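You operate a simulated robot arm through the tools that you are given. There is no shell and no other tool.

You run a simulated robot arm. Do the job below in one go: nothing can be reset, and whatever is moved stays where it is left.

## Task
Measure rice in the jug by the card, tip it into the brown bowl; tub shut, tub and jug back. Set down upright: small tub, measuring jug.

It is judged by the outcome, as a careful person would: the job done as asked, and still so three seconds after it is handed in. It fails if anything else is knocked over, pushed out of place, dropped, spilled or broken.

## Robot
A 7-joint arm with a two-finger parallel gripper, fixed in place. Base frame: the origin is at the foot of the arm, x ahead of it, y to its left, z up; the work surface is at about z = 920. Units: mm, degrees, N and s.
With the tool pointing down near the work surface it reaches from about 340 to 780 mm from the base axis. Its first joint turns from -166.0 to 166.0 degrees. Payload 3.91 kg.
Tool frame: the origin (TCP) lies between the finger pads and is the grasp point; the fingertips stand 30 mm ahead of it; z points along the fingers, y is the line along which they close. The gripper opens to 110 mm. The fingers are 20 mm wide and 10 mm thick; the gripper's body (48 by 112 mm) begins 55 mm behind the TCP.
Orientation is that of the tool frame in the base frame, as a unit quaternion [x, y, z, w]. With the fingers straight down and closing along the base's y, the tool's x points along the base's -x, its y along +y and its z along -z.

## Interface
- The arm moves only by the tool nudge_tool. Its argument "increments" is a list of rows, each a list of 7 numbers: the shift along the tool's x, y, z in mm, then the turn, a rotation vector about the tool's x, y, z in degrees, then the finger opening in mm, from 0 to 110. In form: [[tx, ty, tz, rx, ry, rz, fingers], ...]. A call has 1 to 20 rows; each row shifts and turns the commanded pose from where the row before left it, along the tool's axes as they then stand. Each row takes 0.2 s and may step no farther than 50 mm and 8.6 degrees from the row before; otherwise, or with a gripper value out of range, the whole call is refused. A pose out of reach is approached as far as the arm can. The call stops where the force on the tool passes 40 N (or 10 N more than at its start, if that is more) or the arm is blocked; 0.2 s more then pass. The fingers move at their own pace (about 153 mm/s each) and stop on an object; they squeeze with about 34 N. The grip force told is the motor's: it shows also when the fingers shut on nothing. Time passes only in rows, and 0.2 s behind the last, so rows that do not move let the fingers close. It gives the time, the measured TCP pose, the force on the tool (base axes), the opening and the grip force at its end, in the units of the frame above (readings bear some noise), with the torque about the TCP (base axes, N m) and any sound that the robot's microphone picked up, and new pictures: "pictures" is both (left out), scene, wrist or none.
- Cameras (640 x 400 px; columns grow to the right, rows downward): "scene" is fixed at [221.6, -500.1, 1683.3]; the picture's right is [0.99, -0.15, 0.00], its down [-0.07, -0.47, -0.88] and it looks along [0.13, 0.87, -0.48] (base axes); focal length 374 px, centre (320, 200). "wrist" rides on the gripper at [77, 7, -114] in the tool frame; the picture's right is [-0.09, 1.00, 0.00], its down [-0.80, -0.07, -0.59] and it looks along [-0.59, -0.05, 0.80] (tool axes); focal length 270 px, centre (320, 200). There is no depth. A picture from a camera that has moved, and an enlarged one, comes with that camera's place and axes in the base frame and with its lens.
- slide_trunk(by): slides the trunk up (or, below 0, down) by that many mm; the arm rides with it, the base frame stays. It gives what a move gives, with no picture.
- zoom(camera, box): a new picture of the part [left, top, right, bottom] of that camera's present view, enlarged. It takes no simulated time.
- job_done(): hands the job in; it is judged then, once.

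Nothing tells you positions but the pictures and the camera data. Unless the task says otherwise, let go and move clear before handing in.

The tools are called after "Request:" by a JSON object that holds its "name" and its "arguments". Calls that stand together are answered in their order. nudge_tool: Moves the arm, as the interface text tells. Its arguments: {"type":"object","properties":{"increments":{"type":"array"},"pictures":{"type":"string","enum":["both","scene","wrist","none"]}},"required":["increments"]} The other tools are called the same way: slide_trunk (by) slides the trunk up or down; zoom (camera, box) takes an enlarged picture of a part of a camera's view; job_done () hands the job in.

At the start:

```text
time: 0.0
position: [374.7, 171.3, 1420.1]
ee_rot: [-0.001, 1.0, 0.0, 0.0]
contact_force: [0.1, -1.2, 0.4]
wrist_torque: [0.03, 0.01, 0.02]
finger_gap: 109.9
finger_force: 0.1
trunk travel left (down, up): [-575.0, 35.0]
```

scene: 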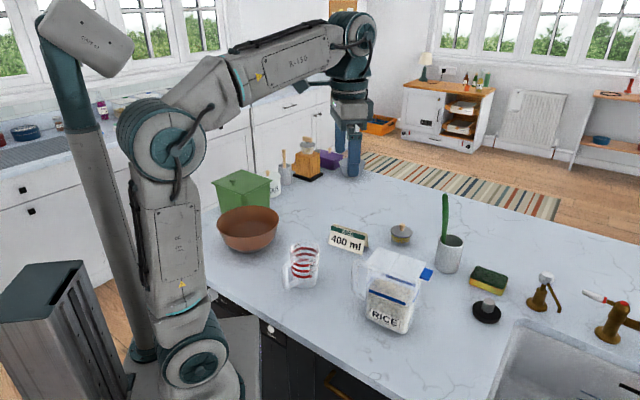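
wrist: 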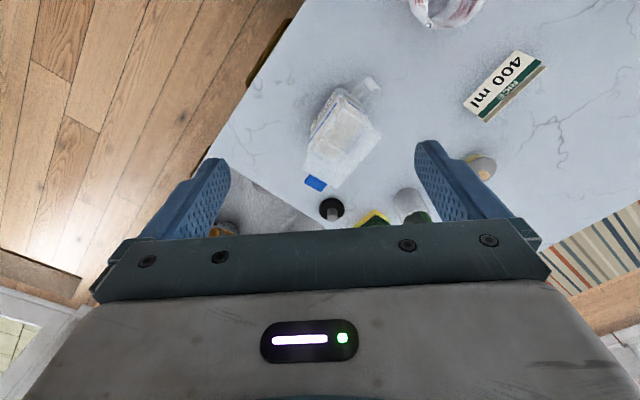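

I see a rice tub with a blue lid, a jug with red marks, a card reading 400 ml and a brown bowl. I'll zoom in on each before moving.

Request:
{"name": "zoom", "arguments": {"camera": "scene", "box": [340, 230, 460, 340]}}

Request:
{"name": "zoom", "arguments": {"camera": "scene", "box": [200, 160, 380, 300]}}

Request:
{"name": "zoom", "arguments": {"camera": "wrist", "box": [280, 0, 560, 240]}}

Request:
{"name": "zoom", "arguments": {"camera": "scene", "box": [270, 225, 350, 295]}}

```text
3.64 times, centred on (400, 285) of scene
camera zoom: at [221.6, -500.1, 1683.3], right [0.99, -0.15, 0.0], down [-0.07, -0.47, -0.88], along [0.13, 0.87, -0.48], focal length 1362 px, centre (29, -109)
```

zoom: 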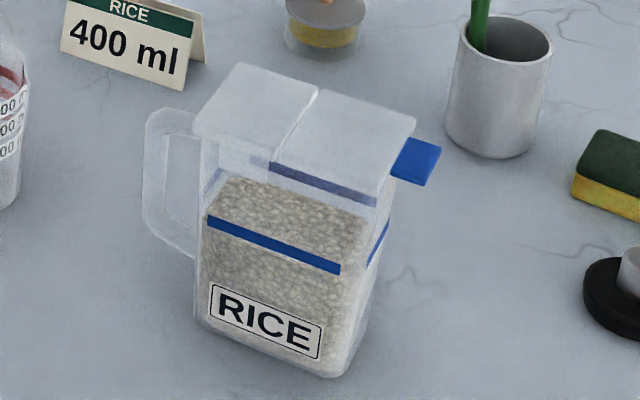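

```text
2.86 times, centred on (290, 230) of scene
camera zoom: at [221.6, -500.1, 1683.3], right [0.99, -0.15, 0.0], down [-0.07, -0.47, -0.88], along [0.13, 0.87, -0.48], focal length 1070 px, centre (406, 114)
```

zoom: 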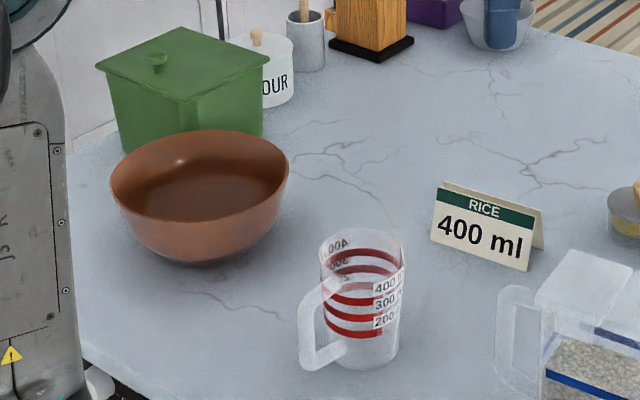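

```text
1.67 times, centred on (420, 120) of wrist
camera zoom: at [296.7, 179.7, 1533.8], right [0.09, 1.0, 0.0], down [0.8, -0.07, 0.59], along [0.59, -0.05, -0.8], focal length 450 px, centre (153, 333)
```

zoom: 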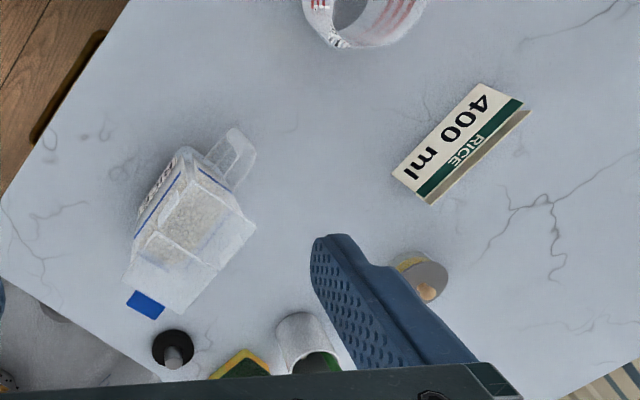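

```text
5.71 times, centred on (310, 260) of scene
camera zoom: at [221.6, -500.1, 1683.3], right [0.99, -0.15, 0.0], down [-0.07, -0.47, -0.88], along [0.13, 0.87, -0.48], focal length 2140 px, centre (377, -143)
```

zoom: 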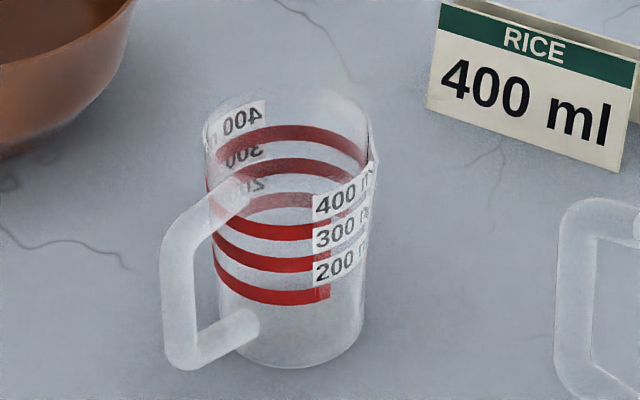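

The tub's long axis runs from its handle, at about (400, 270), to its blue tab, at about (560, 110). The jug is near (304, 362) and the bowl near (132, 603). I'll lower the wrist camera to look more closely at the tub.

Request:
{"name": "nudge_tool", "arguments": {"increments": [[14, 0, 40, 0, 0, 0, 110], [14, 0, 40, 0, 0, 0, 110], [14, 0, 40, 0, 0, 0, 110], [14, 0, 40, 0, 0, 0, 110], [0, 0, 40, 0, 0, 0, 110], [0, 0, 0, 0, 0, 0, 110]], "pictures": "both"}}

```text
time: 1.4
position: [319.1, 172.4, 1218.0]
ee_rot: [0.0, 1.0, 0.0, 0.0]
contact_force: [-0.4, 0.6, -0.6]
wrist_torque: [0.03, -0.03, 0.01]
finger_gap: 110.2
finger_force: 0.0
trunk travel left (down, up): [-575.0, 35.0]
camera wrist: at [241.6, 179.9, 1332.7], right [0.09, 1.0, 0.0], down [0.8, -0.07, 0.59], along [0.59, -0.05, -0.8], focal length 270 px, centre (320, 200)
```

scene: 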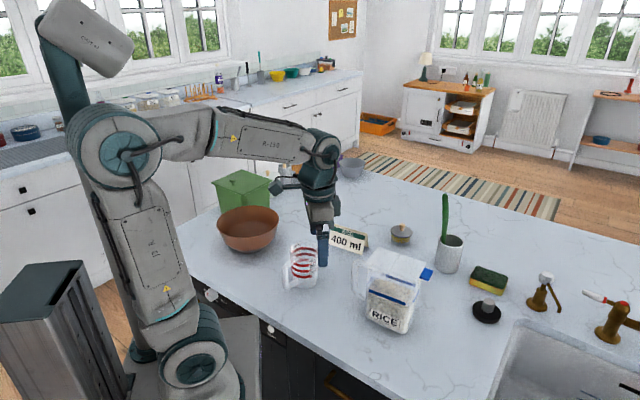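
wrist: 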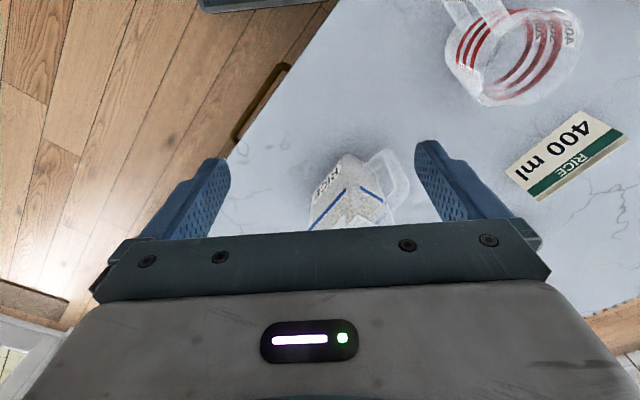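

The gripper hides the lower half of the wrist picture. I'll move forward so the tub sits higher in view.

Request:
{"name": "nudge_tool", "arguments": {"increments": [[-40, 0, 0, 0, 0, 0, 110], [-40, 0, 0, 0, 0, 0, 110], [-40, 0, 0, 0, 0, 0, 110], [-30, 0, 0, 0, 0, 0, 110], [0, 0, 0, 0, 0, 0, 110]], "pictures": "wrist"}}

Request:
{"name": "zoom", "arguments": {"camera": "wrist", "box": [220, 20, 460, 220]}}

```text
time: 2.6
position: [470.6, 171.0, 1220.6]
ee_rot: [-0.001, 1.0, 0.0, 0.0]
contact_force: [0.2, 0.5, -0.3]
wrist_torque: [-0.03, -0.01, -0.03]
finger_gap: 110.2
finger_force: 0.0
trunk travel left (down, up): [-575.0, 35.0]
camera wrist: at [393.2, 179.4, 1334.8], right [0.09, 1.0, 0.0], down [0.8, -0.07, 0.59], along [0.59, -0.05, -0.8], focal length 270 px, centre (320, 200)
```

wrist: 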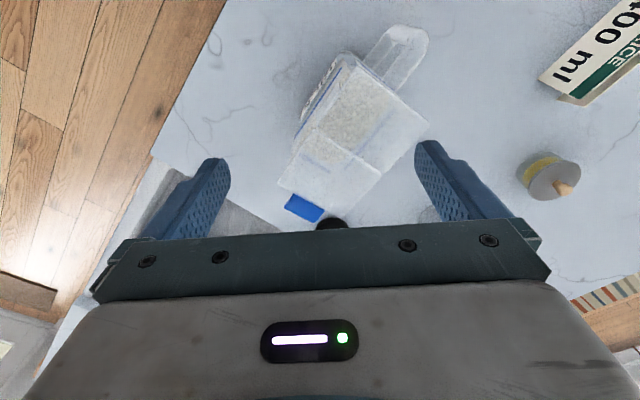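

```text
2.00 times, centred on (340, 120) of wrist
camera zoom: at [393.2, 179.4, 1334.8], right [0.09, 1.0, 0.0], down [0.8, -0.07, 0.59], along [0.59, -0.05, -0.8], focal length 541 px, centre (280, 360)
```

zoom: 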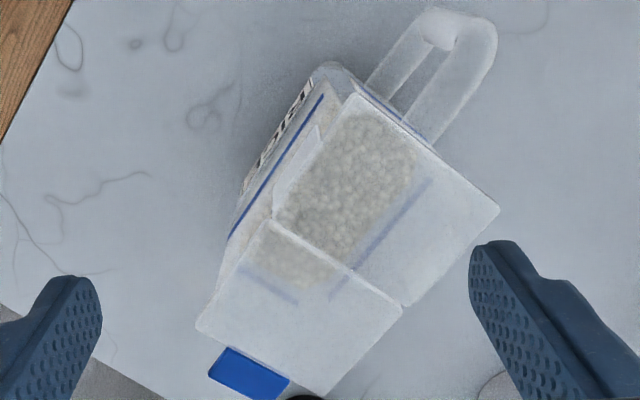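

The lid's top is at z≈1103. The fixed rear half is on the handle side, the hinged front half carries the blue tab, and the axis points about -38°. I'll yaw the wrist to match and drop down on the handle side to see the handle.

Request:
{"name": "nudge_tool", "arguments": {"increments": [[21.7, 32, 0, 0, 0, 0, 110], [21.7, 32, 0, 0, 0, 0, 110], [21.7, 32, 0, 0, 0, 0, 110], [21.7, 32, 0, 0, 0, 0, 110], [0, 0, 15, 0, 0, 7.64, 110], [0, 0, 15, 0, 0, 7.64, 110], [0, 0, 15, 0, 0, 7.64, 110], [0, 0, 15, 0, 0, 7.64, 110], [0, 0, 15, 0, 0, 7.64, 110], [0, 0, 0, 0, 0, 0, 110]], "pictures": "both"}}

Request:
{"name": "zoom", "arguments": {"camera": "wrist", "box": [220, 60, 420, 220]}}

```text
time: 4.8
position: [380.7, 301.0, 1145.0]
ee_rot: [0.329, 0.944, 0.0, 0.0]
contact_force: [0.1, -0.1, -0.3]
wrist_torque: [0.01, 0.04, 0.01]
finger_gap: 109.8
finger_force: 0.1
trunk travel left (down, up): [-575.0, 35.0]
camera wrist: at [324.8, 354.1, 1259.2], right [0.69, 0.73, 0.0], down [0.58, -0.55, 0.59], along [0.43, -0.41, -0.8], focal length 270 px, centre (320, 200)
```

scene: 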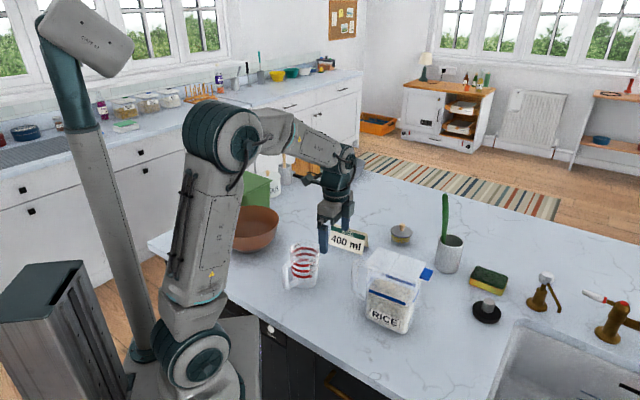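
wrist: 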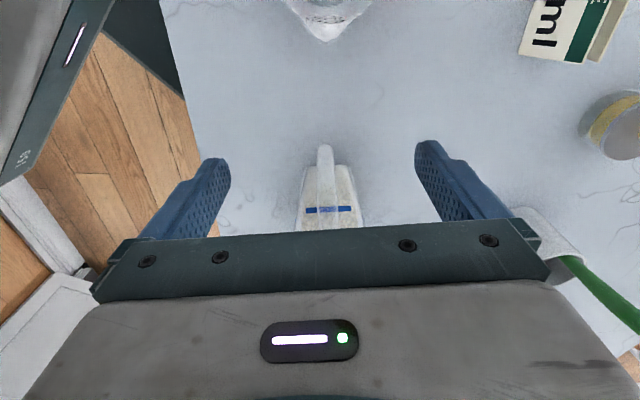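

```text
2.50 times, centred on (320, 140) of wrist
camera zoom: at [324.8, 354.1, 1259.2], right [0.69, 0.73, 0.0], down [0.58, -0.55, 0.59], along [0.43, -0.41, -0.8], focal length 676 px, centre (320, 350)
```

zoom: 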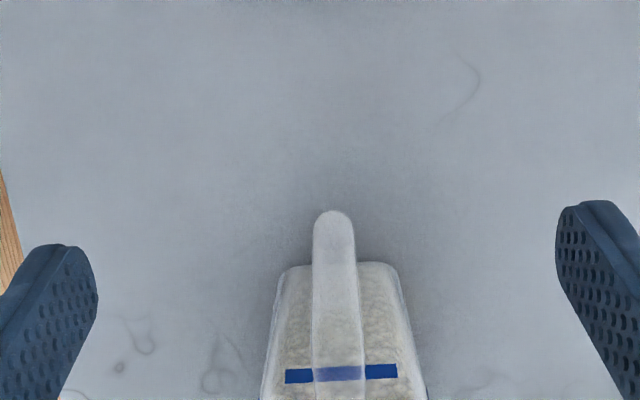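

The handle bar is about 20 mm wide and lies on the tub's centre line. I want the wrist camera above the gripper for tilted grasps, so I'll rise and try turning the wrist half a turn.

Request:
{"name": "nudge_tool", "arguments": {"increments": [[0, 0, -30, 0, 0, -8.5, 110], [0, 0, -30, 0, 0, -8.5, 110], [0, 0, 0, 0, 0, -8.5, 110], [0, 0, 0, 0, 0, -8.5, 110], [0, 0, 0, 0, 0, -8.5, 110], [0, 0, 0, 0, 0, -8.5, 110], [0, 0, 0, 0, 0, -8.5, 110], [0, 0, 0, 0, 0, -8.5, 110], [0, 0, 0, 0, 0, -8.5, 110], [0, 0, 0, 0, 0, -8.5, 110], [0, 0, 0, 0, 0, 0, 110]], "pictures": "both"}}

Request:
{"name": "nudge_tool", "arguments": {"increments": [[0, 0, 0, 0, 0, -8.5, 110], [0, 0, 0, 0, 0, -8.5, 110], [0, 0, 0, 0, 0, -8.5, 110], [0, 0, 0, 0, 0, -8.5, 110], [0, 0, 0, 0, 0, -8.5, 110], [0, 0, 0, 0, 0, -8.5, 110], [0, 0, 0, 0, 0, -8.5, 110], [0, 0, 0, 0, 0, -8.5, 110], [0, 0, 0, 0, 0, -8.5, 110], [0, 0, 0, 0, 0, -8.5, 110], [0, 0, 0, 0, 0, -8.5, 110], [0, 0, 0, 0, 0, -1.5, 110], [0, 0, 0, 0, 0, 0, 110]], "pictures": "both"}}

```text
time: 7.2
position: [380.6, 300.2, 1205.2]
ee_rot: [-0.398, 0.917, 0.0, 0.001]
contact_force: [-0.2, -1.0, -0.2]
wrist_torque: [0.02, 0.01, -0.02]
finger_gap: 109.7
finger_force: 0.0
trunk travel left (down, up): [-575.0, 35.0]
camera wrist: at [323.6, 248.8, 1318.6], right [-0.67, 0.74, 0.0], down [0.6, 0.54, 0.59], along [0.44, 0.4, -0.8], focal length 270 px, centre (320, 200)
```

scene: 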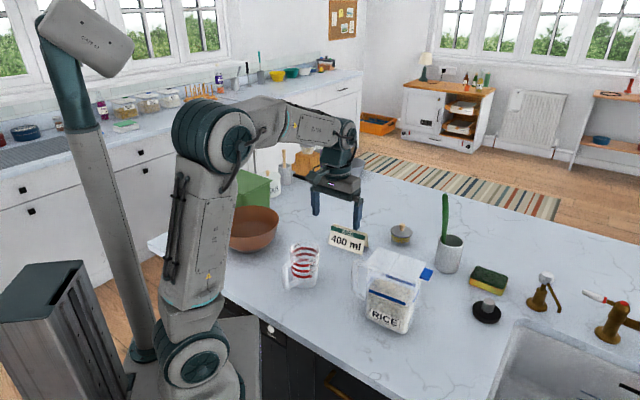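
wrist: 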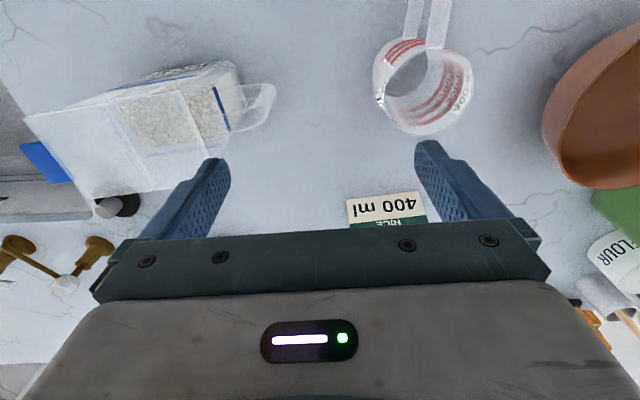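

```text
time: 10.0
position: [380.4, 299.1, 1204.1]
ee_rot: [0.945, -0.326, 0.0, 0.0]
contact_force: [-0.1, -0.2, -0.5]
wrist_torque: [-0.01, 0.0, 0.0]
finger_gap: 109.8
finger_force: 0.0
trunk travel left (down, up): [-575.0, 35.0]
camera wrist: at [437.1, 247.7, 1318.9], right [-0.68, -0.73, 0.0], down [-0.59, 0.55, 0.59], along [-0.43, 0.41, -0.8], focal length 270 px, centre (320, 200)
```

scene: 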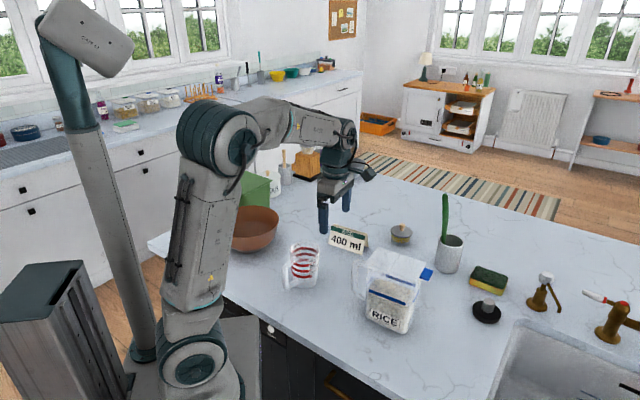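
wrist: 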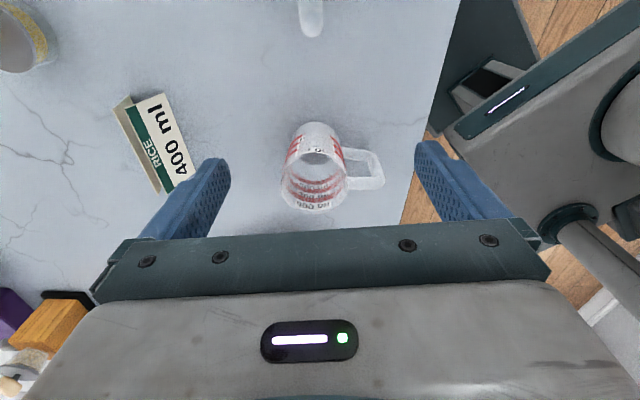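

The half turn worked and shows the jug well. I'll zoom in to measure it.

Request:
{"name": "zoom", "arguments": {"camera": "wrist", "box": [260, 100, 400, 225]}}

```text
3.20 times, centred on (330, 162) of wrist
camera zoom: at [437.1, 247.7, 1318.9], right [-0.68, -0.73, 0.0], down [-0.59, 0.55, 0.59], along [-0.43, 0.41, -0.8], focal length 865 px, centre (288, 320)
```

zoom: 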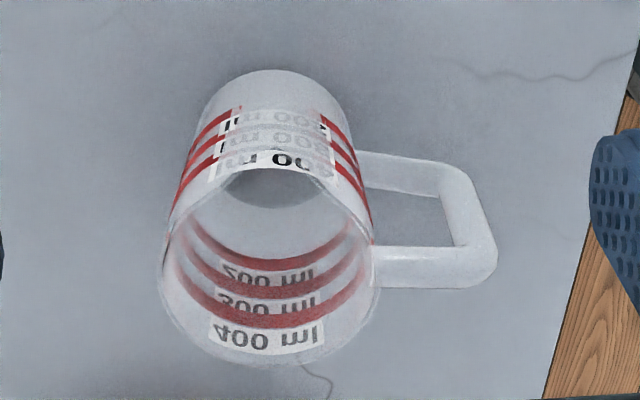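

The jug's axis is near (311, 370), its rim at z≈1048, and its handle points about 227°, toward the base. Next I'll move above the blue tab, with the camera looking back at it.

Request:
{"name": "nudge_tool", "arguments": {"increments": [[41.2, -0.4, 0, 0, 0, 0, 80], [41.2, -0.4, 0, 0, 0, 0, 80], [41.2, -0.4, 0, 0, 0, 0, 80], [41.2, -0.4, 0, 0, 0, 0, 80], [41.2, -0.4, 0, 0, 0, 0, 80], [41.2, -0.4, 0, 0, 0, 0, 80], [0, 0, 0, 0, 0, 0, 80]], "pictures": "both"}}

Request:
{"name": "zoom", "arguments": {"camera": "wrist", "box": [220, 60, 420, 240]}}

```text
time: 11.6
position: [576.3, 149.3, 1203.3]
ee_rot: [0.945, -0.327, 0.0, 0.0]
contact_force: [0.2, -0.2, 0.1]
wrist_torque: [0.01, -0.02, 0.0]
finger_gap: 80.0
finger_force: 0.1
trunk travel left (down, up): [-575.0, 35.0]
camera wrist: at [631.5, 97.9, 1317.1], right [-0.68, -0.73, 0.0], down [-0.59, 0.55, 0.59], along [-0.43, 0.41, -0.8], focal length 270 px, centre (320, 200)
```

scene: 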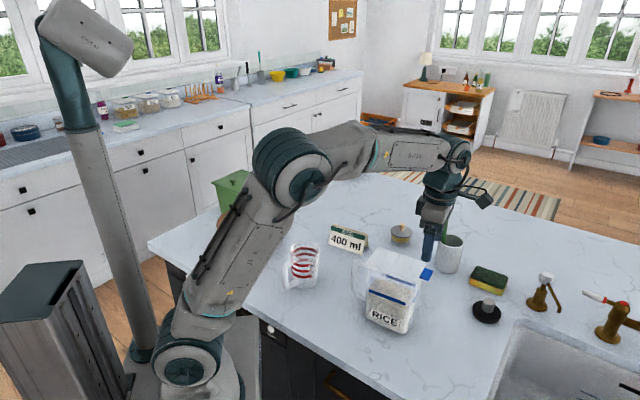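
wrist: 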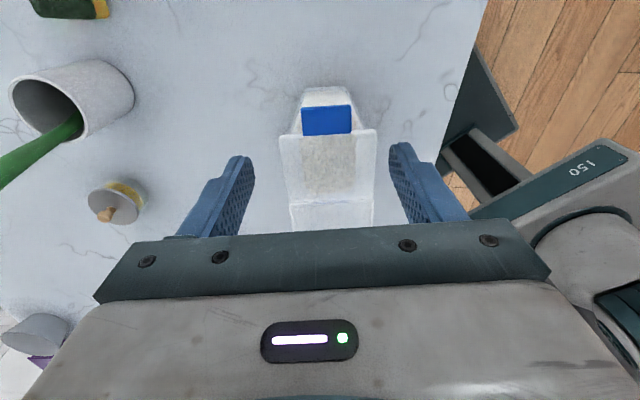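

```text
2.22 times, centred on (320, 150) of wrist
camera zoom: at [631.5, 97.9, 1317.1], right [-0.68, -0.73, 0.0], down [-0.59, 0.55, 0.59], along [-0.43, 0.41, -0.8], focal length 601 px, centre (320, 311)
```

zoom: 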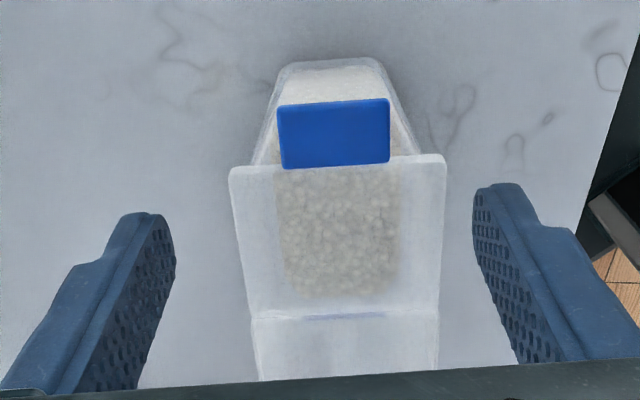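

The tab is about 41 mm wide, centred near (570, 150) at z≈1098. I'll straddle it, descend and pinch its sides.

Request:
{"name": "nudge_tool", "arguments": {"increments": [[0, 3, 40, 0, 0, 0, 70], [0, 0, 40, 0, 0, 0, 70], [0, 0, 36, 0, 0, 0, 70], [0, 0, 0, 0, 0, 0, 70]], "pictures": "both"}}

Request:
{"name": "zoom", "arguments": {"camera": "wrist", "box": [220, 60, 420, 240]}}

Request:
{"name": "zoom", "arguments": {"camera": "scene", "box": [350, 180, 490, 340]}}

```text
time: 12.6
position: [573.5, 147.3, 1088.2]
ee_rot: [0.945, -0.327, 0.0, 0.0]
contact_force: [-0.2, -0.3, -0.2]
wrist_torque: [-0.04, 0.02, -0.02]
finger_gap: 70.3
finger_force: 0.1
trunk travel left (down, up): [-575.0, 35.0]
camera wrist: at [629.5, 95.1, 1203.2], right [-0.69, -0.73, 0.0], down [-0.59, 0.55, 0.59], along [-0.43, 0.41, -0.8], focal length 270 px, centre (320, 200)
```

scene: 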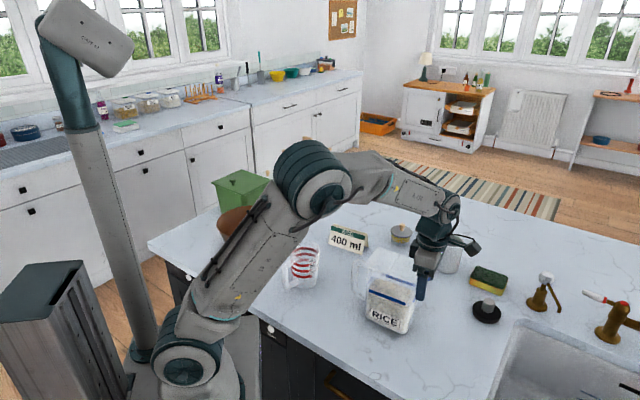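
wrist: 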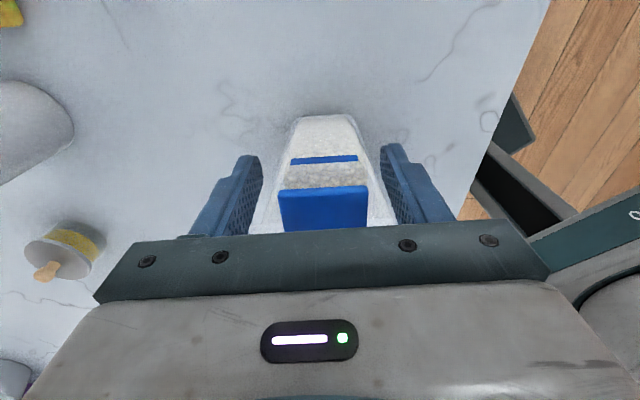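

```text
2.22 times, centred on (320, 150) of wrist
camera zoom: at [629.5, 95.1, 1203.2], right [-0.69, -0.73, 0.0], down [-0.59, 0.55, 0.59], along [-0.43, 0.41, -0.8], focal length 601 px, centre (320, 311)
```

zoom: 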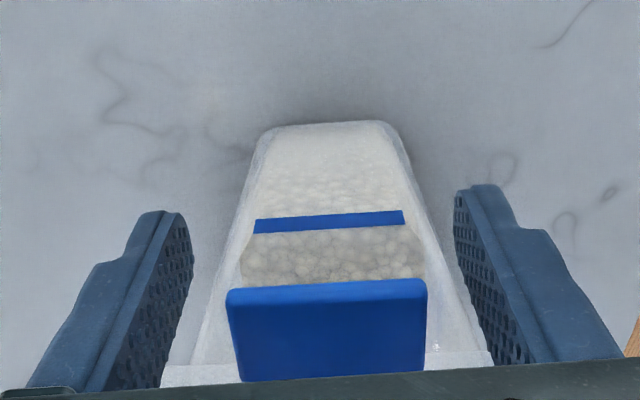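

```text
2.50 times, centred on (420, 260) of scene
camera zoom: at [221.6, -500.1, 1683.3], right [0.99, -0.15, 0.0], down [-0.07, -0.47, -0.88], along [0.13, 0.87, -0.48], focal length 936 px, centre (70, 50)
```

zoom: 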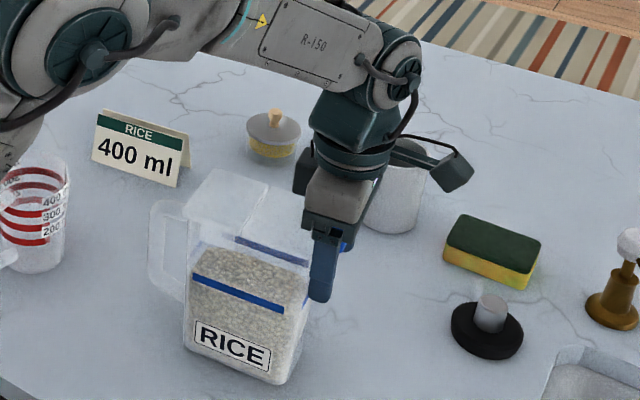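

The fingers straddle the tab evenly. I'll close on it.

Request:
{"name": "nudge_tool", "arguments": {"increments": [[0, 0, 0, 0, 0, 0, 46], [0, 0, 0, 0, 0, 0, 36], [0, 0, 0, 0, 0, 0, 36], [0, 0, 0, 0, 0, 0, 36]], "pictures": "wrist"}}

```text
time: 13.6
position: [573.4, 147.0, 1089.6]
ee_rot: [0.945, -0.327, -0.001, 0.0]
contact_force: [-0.2, -0.1, 0.0]
wrist_torque: [-0.04, 0.01, -0.15]
finger_gap: 38.8
finger_force: 34.1
trunk travel left (down, up): [-575.0, 35.0]
camera wrist: at [629.7, 95.0, 1203.5], right [-0.69, -0.73, 0.0], down [-0.59, 0.55, 0.59], along [-0.43, 0.41, -0.8], focal length 270 px, centre (320, 200)
```

wrist: 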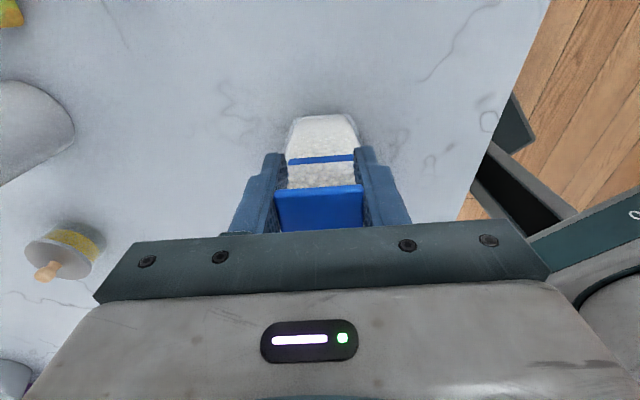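

The tab is held with a 38.8 mm gap. I'll swing it up about the hinge, starting with a small arc to feel the resistance.

Request:
{"name": "nudge_tool", "arguments": {"increments": [[0.3, 0, -5.4, 0, 3.75, 0, 36], [0.3, 0, -5.4, 0, 3.75, 0, 36], [0.3, 0, -5.4, 0, 3.75, 0, 36], [0.3, 0, -5.4, 0, 3.75, 0, 36]], "pictures": "both"}}

Request:
{"name": "zoom", "arguments": {"camera": "scene", "box": [350, 180, 490, 340]}}

```text
time: 14.6
position: [574.7, 145.3, 1111.9]
ee_rot: [0.936, -0.326, 0.124, 0.042]
contact_force: [2.5, -3.3, 11.2]
wrist_torque: [0.48, 0.78, 0.11]
finger_gap: 38.8
finger_force: 34.1
trunk travel left (down, up): [-575.0, 35.0]
camera wrist: at [604.3, 114.9, 1241.6], right [-0.68, -0.73, -0.02], down [-0.69, 0.63, 0.37], along [-0.25, 0.27, -0.93], focal length 270 px, centre (320, 200)
```

scene: 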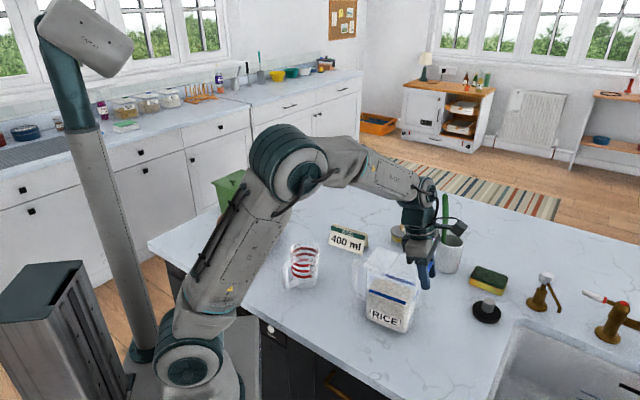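
wrist: 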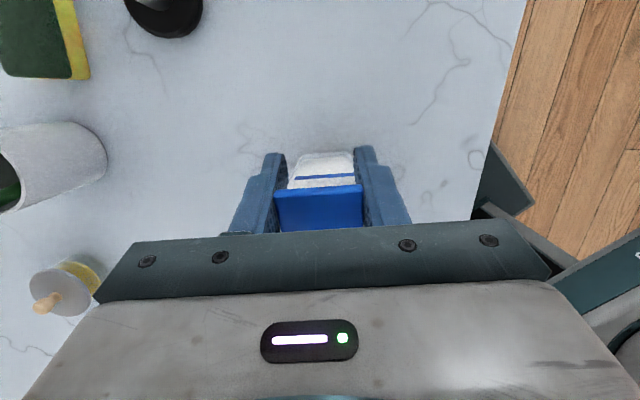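

```text
2.50 times, centred on (420, 260) of scene
camera zoom: at [221.6, -500.1, 1683.3], right [0.99, -0.15, 0.0], down [-0.07, -0.47, -0.88], along [0.13, 0.87, -0.48], focal length 936 px, centre (70, 50)
```

zoom: 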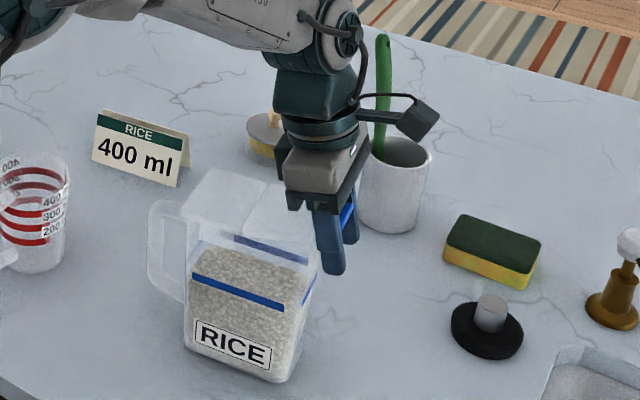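

Request:
{"name": "zoom", "arguments": {"camera": "scene", "box": [375, 230, 445, 340]}}

Request:
{"name": "zoom", "arguments": {"camera": "wrist", "box": [240, 120, 400, 250]}}

```text
3.64 times, centred on (410, 285) of scene
camera zoom: at [221.6, -500.1, 1683.3], right [0.99, -0.15, 0.0], down [-0.07, -0.47, -0.88], along [0.13, 0.87, -0.48], focal length 1362 px, centre (-7, -109)
```

zoom: 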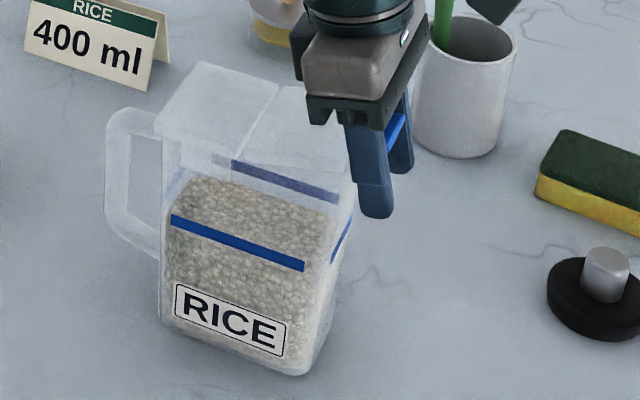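

```text
3.08 times, centred on (320, 185) of wrist
camera zoom: at [604.3, 114.9, 1241.6], right [-0.68, -0.73, -0.02], down [-0.69, 0.63, 0.37], along [-0.25, 0.27, -0.93], focal length 832 px, centre (320, 246)
```

zoom: 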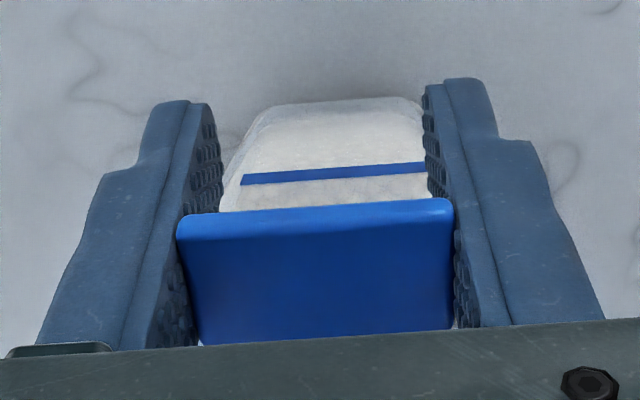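

The flap is rising and the tub hasn't moved. I'll continue the arc.

Request:
{"name": "nudge_tool", "arguments": {"increments": [[0.3, 0, -5.4, 0, 3.75, 0, 36], [0.3, 0, -5.4, 0, 3.75, 0, 36], [0, 0, 0, 0, 0, 0, 36], [0, 0, 0, 0, 0, 0, 36]], "pictures": "scene"}}

Request:
{"name": "zoom", "arguments": {"camera": "scene", "box": [375, 230, 445, 340]}}

```text
time: 15.6
position: [572.1, 147.7, 1120.0]
ee_rot: [0.927, -0.322, 0.184, 0.063]
contact_force: [6.5, 0.2, 11.6]
wrist_torque: [0.75, 0.66, -0.37]
finger_gap: 38.9
finger_force: 33.8
trunk travel left (down, up): [-575.0, 35.0]
```

scene: 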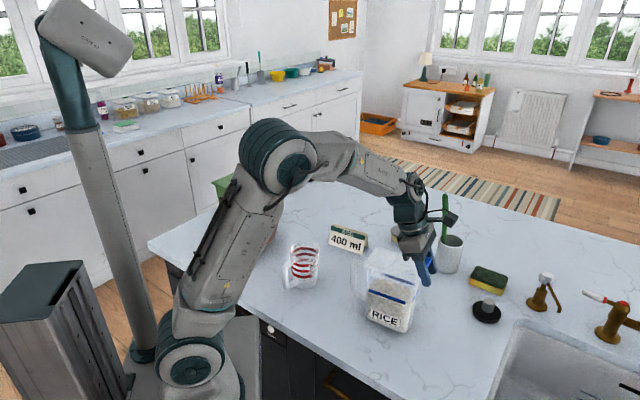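

```text
3.64 times, centred on (410, 285) of scene
camera zoom: at [221.6, -500.1, 1683.3], right [0.99, -0.15, 0.0], down [-0.07, -0.47, -0.88], along [0.13, 0.87, -0.48], focal length 1362 px, centre (-7, -109)
```

zoom: 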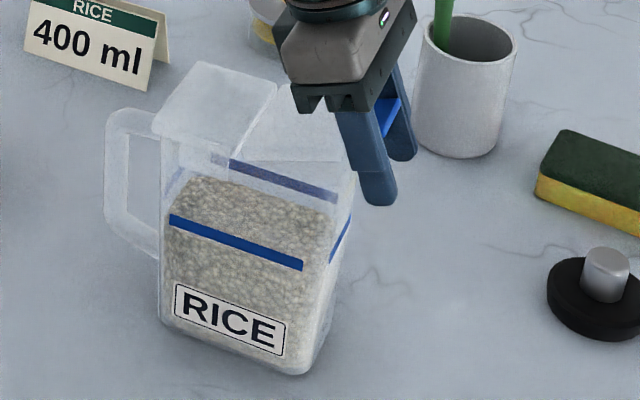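

The readings suggest I'm turning faster than I'm rising: the tool is pushed up and resists the turn. I'll raise it without turning to relieve that.

Request:
{"name": "nudge_tool", "arguments": {"increments": [[1.1, 0, -2.8, 0, 0, 0, 36], [0, 0, 0, 0, 0, 0, 36]], "pictures": "none"}}

Request:
{"name": "nudge_tool", "arguments": {"increments": [[1.1, 0, -2.8, 0, 0, 0, 36], [0, 0, 0, 0, 0, 0, 36]], "pictures": "none"}}

```text
time: 16.2
position: [572.3, 148.2, 1121.6]
ee_rot: [0.927, -0.32, 0.183, 0.065]
contact_force: [-0.8, 0.3, 0.0]
wrist_torque: [-0.34, -0.38, 0.02]
finger_gap: 39.1
finger_force: 33.9
trunk travel left (down, up): [-575.0, 35.0]
```

```text
time: 16.8
position: [574.2, 148.0, 1125.3]
ee_rot: [0.927, -0.321, 0.184, 0.065]
contact_force: [-0.9, -0.1, -6.9]
wrist_torque: [-0.31, -0.41, 0.0]
finger_gap: 39.1
finger_force: 33.8
trunk travel left (down, up): [-575.0, 35.0]
```

Request:
{"name": "nudge_tool", "arguments": {"increments": [[0.3, 0, -5.4, 0, 3.75, 0, 36], [0.3, 0, -5.4, 0, 3.75, 0, 36], [0.3, 0, -5.4, 0, 3.75, 0, 36], [0.3, 0, -5.4, 0, 3.75, 0, 36], [0, 0, 0, 0, 0, 0, 36]], "pictures": "none"}}

Request:
{"name": "nudge_tool", "arguments": {"increments": [[0.3, 0, -5.4, 0, 3.75, 0, 36], [0.3, 0, -5.4, 0, 3.75, 0, 36], [0.3, 0, -5.4, 0, 3.75, 0, 36], [0.3, 0, -5.4, 0, 3.75, 0, 36], [0, 0, 0, 0, 0, 0, 36]], "pictures": "both"}}

Request:
{"name": "zoom", "arguments": {"camera": "scene", "box": [355, 210, 445, 340]}}

```text
time: 18.0
position: [567.2, 151.9, 1146.7]
ee_rot: [0.894, -0.311, 0.305, 0.104]
contact_force: [5.6, 2.2, 19.6]
wrist_torque: [1.07, 0.95, -0.34]
finger_gap: 39.2
finger_force: 33.5
trunk travel left (down, up): [-575.0, 35.0]
```

```text
time: 19.2
position: [554.7, 163.1, 1163.4]
ee_rot: [0.847, -0.295, 0.419, 0.145]
contact_force: [4.3, 1.8, 23.4]
wrist_torque: [1.37, 0.8, -0.22]
finger_gap: 39.1
finger_force: 33.9
trunk travel left (down, up): [-575.0, 35.0]
camera wrist: at [514.9, 185.7, 1293.8], right [-0.66, -0.75, -0.07], down [-0.71, 0.65, -0.28], along [0.25, -0.13, -0.96], focal length 270 px, centre (320, 200)
```

scene: 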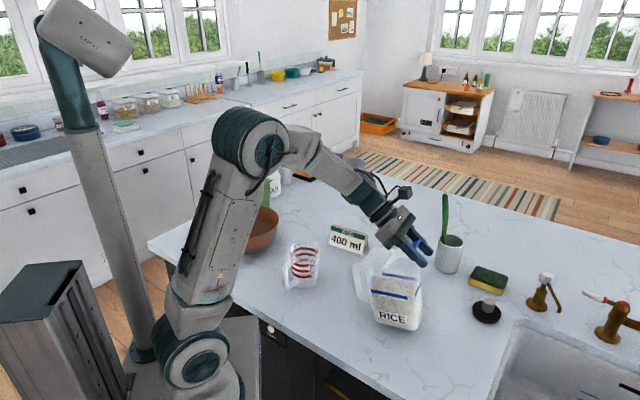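
wrist: 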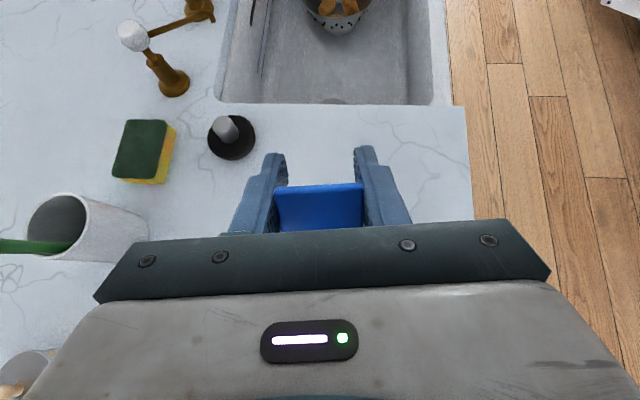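

```text
3.08 times, centred on (400, 275) of scene
camera zoom: at [221.6, -500.1, 1683.3], right [0.99, -0.15, 0.0], down [-0.07, -0.47, -0.88], along [0.13, 0.87, -0.48], focal length 1152 px, centre (74, -31)
```

zoom: 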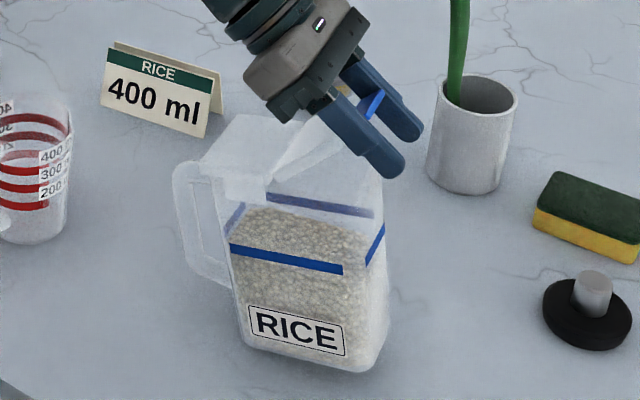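

Request:
{"name": "zoom", "arguments": {"camera": "scene", "box": [340, 230, 460, 340]}}

```text
3.64 times, centred on (400, 285) of scene
camera zoom: at [221.6, -500.1, 1683.3], right [0.99, -0.15, 0.0], down [-0.07, -0.47, -0.88], along [0.13, 0.87, -0.48], focal length 1362 px, centre (29, -109)
```

zoom: 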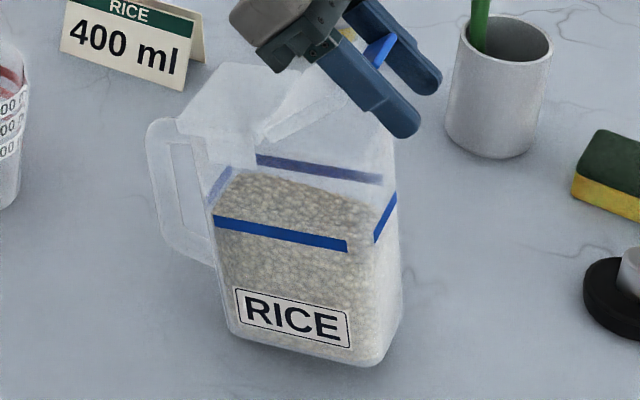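

The tub has tipped back about 8° with the stiff flap, its spout end lifted slightly. Before easing it back I'll wait briefly to see whether the load relaxes.

Request:
{"name": "nudge_tool", "arguments": {"increments": [[0, 0, 0, 0, 0, 0, 36], [0, 0, 0, 0, 0, 0, 36], [0, 0, 0, 0, 0, 0, 36], [0, 0, 0, 0, 0, 0, 36], [0, 0, 0, 0, 0, 0, 36]], "pictures": "none"}}

Request:
{"name": "zoom", "arguments": {"camera": "scene", "box": [340, 230, 460, 340]}}

```text
time: 20.4
position: [554.8, 163.1, 1162.8]
ee_rot: [0.847, -0.294, 0.418, 0.145]
contact_force: [3.3, 2.5, 22.5]
wrist_torque: [1.47, 0.66, -0.26]
finger_gap: 39.0
finger_force: 33.8
trunk travel left (down, up): [-575.0, 35.0]
```

```text
3.64 times, centred on (400, 285) of scene
camera zoom: at [221.6, -500.1, 1683.3], right [0.99, -0.15, 0.0], down [-0.07, -0.47, -0.88], along [0.13, 0.87, -0.48], focal length 1362 px, centre (29, -109)
```

zoom: 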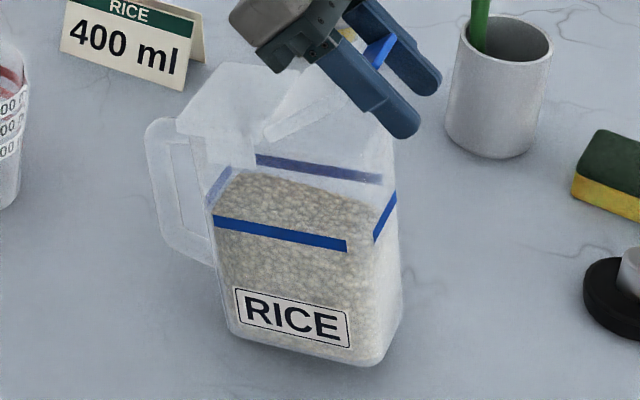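

The load is steady, so the hinge is stiff or at a stop. I'll swing back about 11° to seat the tub flat and see whether the flap holds its angle.

Request:
{"name": "nudge_tool", "arguments": {"increments": [[-0.8, 0, 5.3, 0, -3.75, 0, 36], [-0.8, 0, 5.3, 0, -3.75, 0, 36], [-0.8, 0, 5.3, 0, -3.75, 0, 36], [0, 0, 0, 0, 0, 0, 36]], "pictures": "none"}}

Request:
{"name": "zoom", "arguments": {"camera": "scene", "box": [340, 230, 460, 340]}}

```text
time: 21.4
position: [560.9, 157.8, 1147.7]
ee_rot: [0.885, -0.306, 0.331, 0.117]
contact_force: [0.2, 0.3, -3.4]
wrist_torque: [0.11, -0.45, -0.12]
finger_gap: 39.3
finger_force: 34.1
trunk travel left (down, up): [-575.0, 35.0]
```

```text
3.64 times, centred on (400, 285) of scene
camera zoom: at [221.6, -500.1, 1683.3], right [0.99, -0.15, 0.0], down [-0.07, -0.47, -0.88], along [0.13, 0.87, -0.48], focal length 1362 px, centre (29, -109)
```

zoom: 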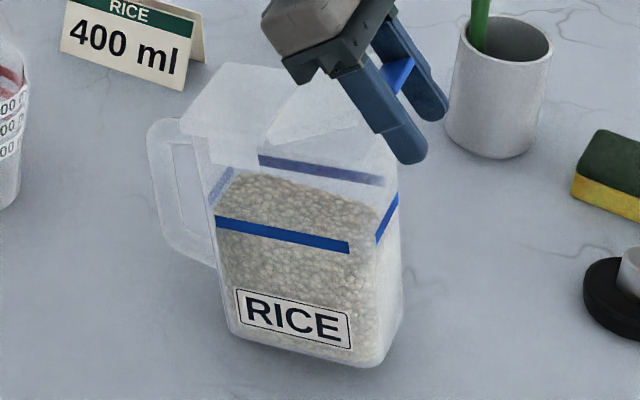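

The flap hinge is friction-stiff, so the tub is still tilted back and held there by the tab. I'll swing the tool as one piece about the tub's rear bottom edge to set it flat.

Request:
{"name": "nudge_tool", "arguments": {"increments": [[5.9, 0, 11.2, 0, -3, 0, 36], [5.9, 0, 11.2, 0, -3, 0, 36], [0, 0, 0, 0, 0, 0, 36]], "pictures": "none"}}

Request:
{"name": "zoom", "arguments": {"camera": "scene", "box": [340, 230, 460, 340]}}

```text
time: 22.2
position: [580.3, 143.1, 1139.4]
ee_rot: [0.9, -0.313, 0.285, 0.1]
contact_force: [0.2, -0.8, -5.5]
wrist_torque: [-0.3, -0.35, 0.0]
finger_gap: 39.3
finger_force: 33.5
trunk travel left (down, up): [-575.0, 35.0]
```

```text
3.64 times, centred on (400, 285) of scene
camera zoom: at [221.6, -500.1, 1683.3], right [0.99, -0.15, 0.0], down [-0.07, -0.47, -0.88], along [0.13, 0.87, -0.48], focal length 1362 px, centre (29, -109)
```

zoom: 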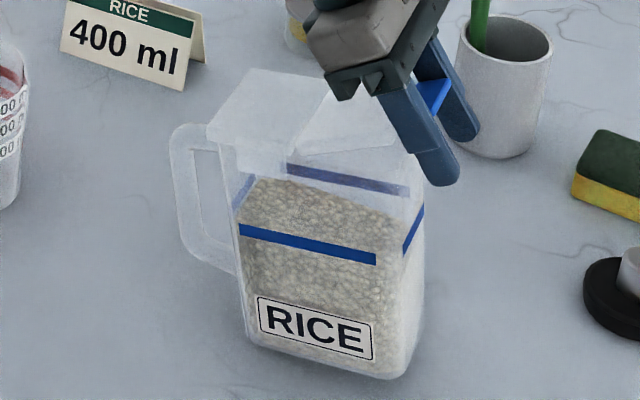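

Request:
{"name": "nudge_tool", "arguments": {"increments": [[2.0, 0, 7.5, 0, -3, 0, 36], [2.0, 0, 7.5, 0, -3, 0, 36], [0, 0, 0, 0, 0, 0, 36]], "pictures": "none"}}

Request:
{"name": "zoom", "arguments": {"camera": "scene", "box": [340, 230, 460, 340]}}

```text
time: 23.0
position: [590.6, 134.9, 1130.4]
ee_rot: [0.914, -0.317, 0.238, 0.082]
contact_force: [0.6, -0.6, -3.4]
wrist_torque: [-0.06, -0.27, 0.0]
finger_gap: 39.3
finger_force: 34.3
trunk travel left (down, up): [-575.0, 35.0]
```

```text
3.64 times, centred on (400, 285) of scene
camera zoom: at [221.6, -500.1, 1683.3], right [0.99, -0.15, 0.0], down [-0.07, -0.47, -0.88], along [0.13, 0.87, -0.48], focal length 1362 px, centre (29, -109)
```

zoom: 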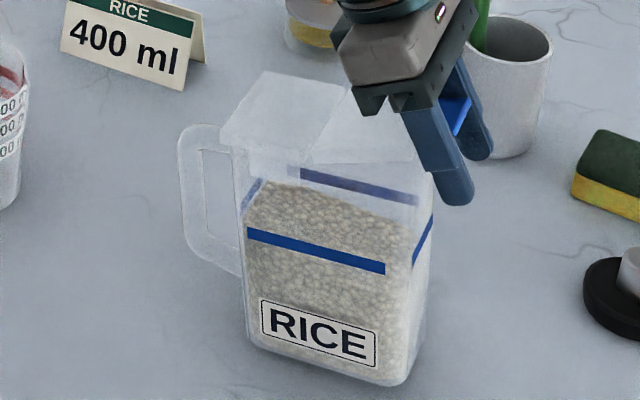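

Request:
{"name": "nudge_tool", "arguments": {"increments": [[0.6, 0, 5.5, 0, -1.5, 0, 36], [0.6, 0, 5.5, 0, -1.5, 0, 36], [0, 0, 0, 0, 0, 0, 36]], "pictures": "wrist"}}

Request:
{"name": "zoom", "arguments": {"camera": "scene", "box": [340, 230, 460, 340]}}

```text
time: 23.8
position: [596.0, 130.8, 1123.7]
ee_rot: [0.92, -0.319, 0.216, 0.073]
contact_force: [3.9, -2.9, 16.1]
wrist_torque: [1.01, 0.81, -0.33]
finger_gap: 38.9
finger_force: 34.4
trunk travel left (down, up): [-575.0, 35.0]
camera wrist: at [604.4, 114.0, 1259.5], right [-0.68, -0.73, -0.04], down [-0.73, 0.66, 0.18], along [-0.1, 0.15, -0.98], focal length 270 px, centre (320, 200)
```

wrist: 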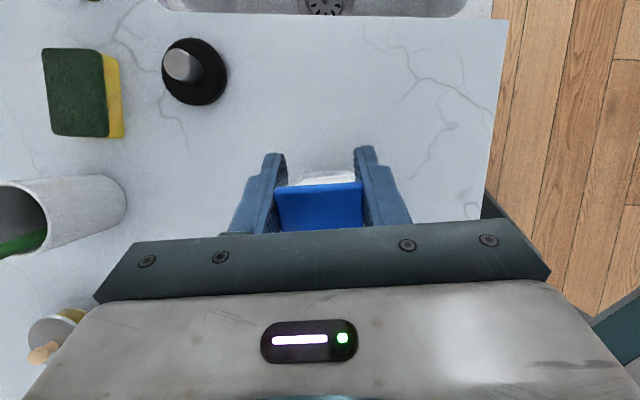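

```text
3.64 times, centred on (400, 285) of scene
camera zoom: at [221.6, -500.1, 1683.3], right [0.99, -0.15, 0.0], down [-0.07, -0.47, -0.88], along [0.13, 0.87, -0.48], focal length 1362 px, centre (29, -109)
```

zoom: 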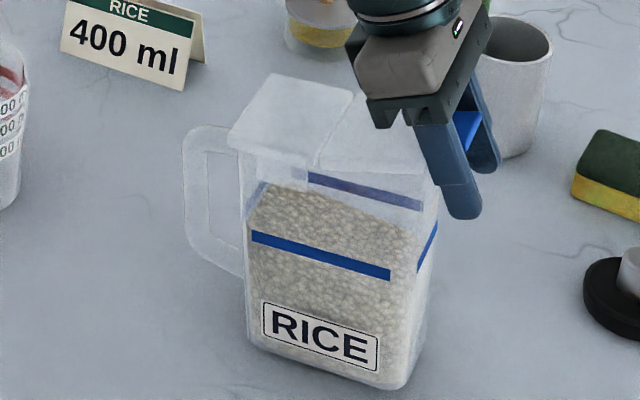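

The tub is flat again, shifted a little toward +x, and I'll restore it when I return it. I'll open the flap again, turning about the hinge while keeping light downward pressure so the tub can't tip.

Request:
{"name": "nudge_tool", "arguments": {"increments": [[0.3, 0, -5.4, 0, 3.75, 0, 36], [0.3, 0, -5.4, 0, 3.75, 0, 36], [0, 0, 0, 0, 0, 0, 36]], "pictures": "none"}}

Request:
{"name": "zoom", "arguments": {"camera": "scene", "box": [340, 230, 460, 340]}}

```text
time: 24.6
position: [591.4, 133.3, 1131.8]
ee_rot: [0.904, -0.314, 0.275, 0.095]
contact_force: [5.4, 2.0, 15.3]
wrist_torque: [0.99, 0.72, -0.37]
finger_gap: 39.0
finger_force: 34.3
trunk travel left (down, up): [-575.0, 35.0]
```

```text
3.64 times, centred on (400, 285) of scene
camera zoom: at [221.6, -500.1, 1683.3], right [0.99, -0.15, 0.0], down [-0.07, -0.47, -0.88], along [0.13, 0.87, -0.48], focal length 1362 px, centre (29, -109)
```

zoom: 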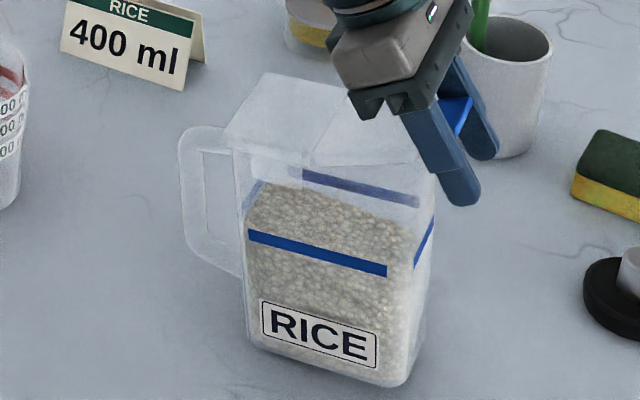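

The true hinge radius seems larger than I assumed, about 93 mm, which loaded the tub. I'll relieve that and follow the larger arc using force feedback.

Request:
{"name": "nudge_tool", "arguments": {"increments": [[1.4, 0, -2.1, 0, 0, 0, 36], [0, 0, 0, 0, 0, 0, 36]], "pictures": "none"}}

Request:
{"name": "nudge_tool", "arguments": {"increments": [[-0.2, 0, -6.1, 0, 3.75, 0, 36], [0, 0, 0, 0, 0, 0, 36]], "pictures": "none"}}

Request:
{"name": "zoom", "arguments": {"camera": "scene", "box": [340, 230, 460, 340]}}

```text
time: 25.2
position: [591.6, 133.4, 1131.2]
ee_rot: [0.905, -0.313, 0.272, 0.096]
contact_force: [-0.2, 0.6, -6.0]
wrist_torque: [-0.34, -0.43, 0.01]
finger_gap: 39.2
finger_force: 34.6
trunk travel left (down, up): [-575.0, 35.0]
```

```text
time: 25.8
position: [588.8, 135.4, 1138.6]
ee_rot: [0.895, -0.309, 0.304, 0.106]
contact_force: [-0.3, 0.6, -5.6]
wrist_torque: [-0.31, -0.29, 0.0]
finger_gap: 39.0
finger_force: 34.1
trunk travel left (down, up): [-575.0, 35.0]
```

```text
3.64 times, centred on (400, 285) of scene
camera zoom: at [221.6, -500.1, 1683.3], right [0.99, -0.15, 0.0], down [-0.07, -0.47, -0.88], along [0.13, 0.87, -0.48], focal length 1362 px, centre (29, -109)
```

zoom: 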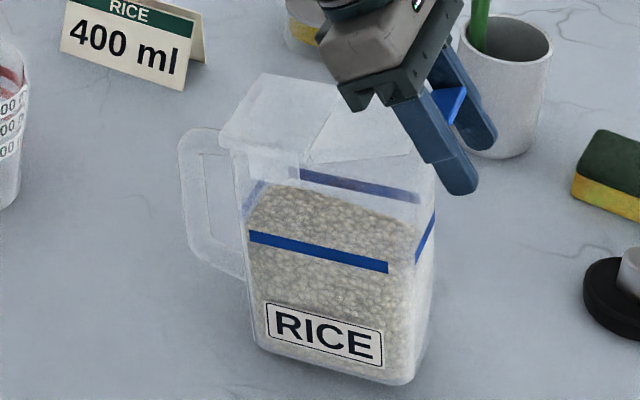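

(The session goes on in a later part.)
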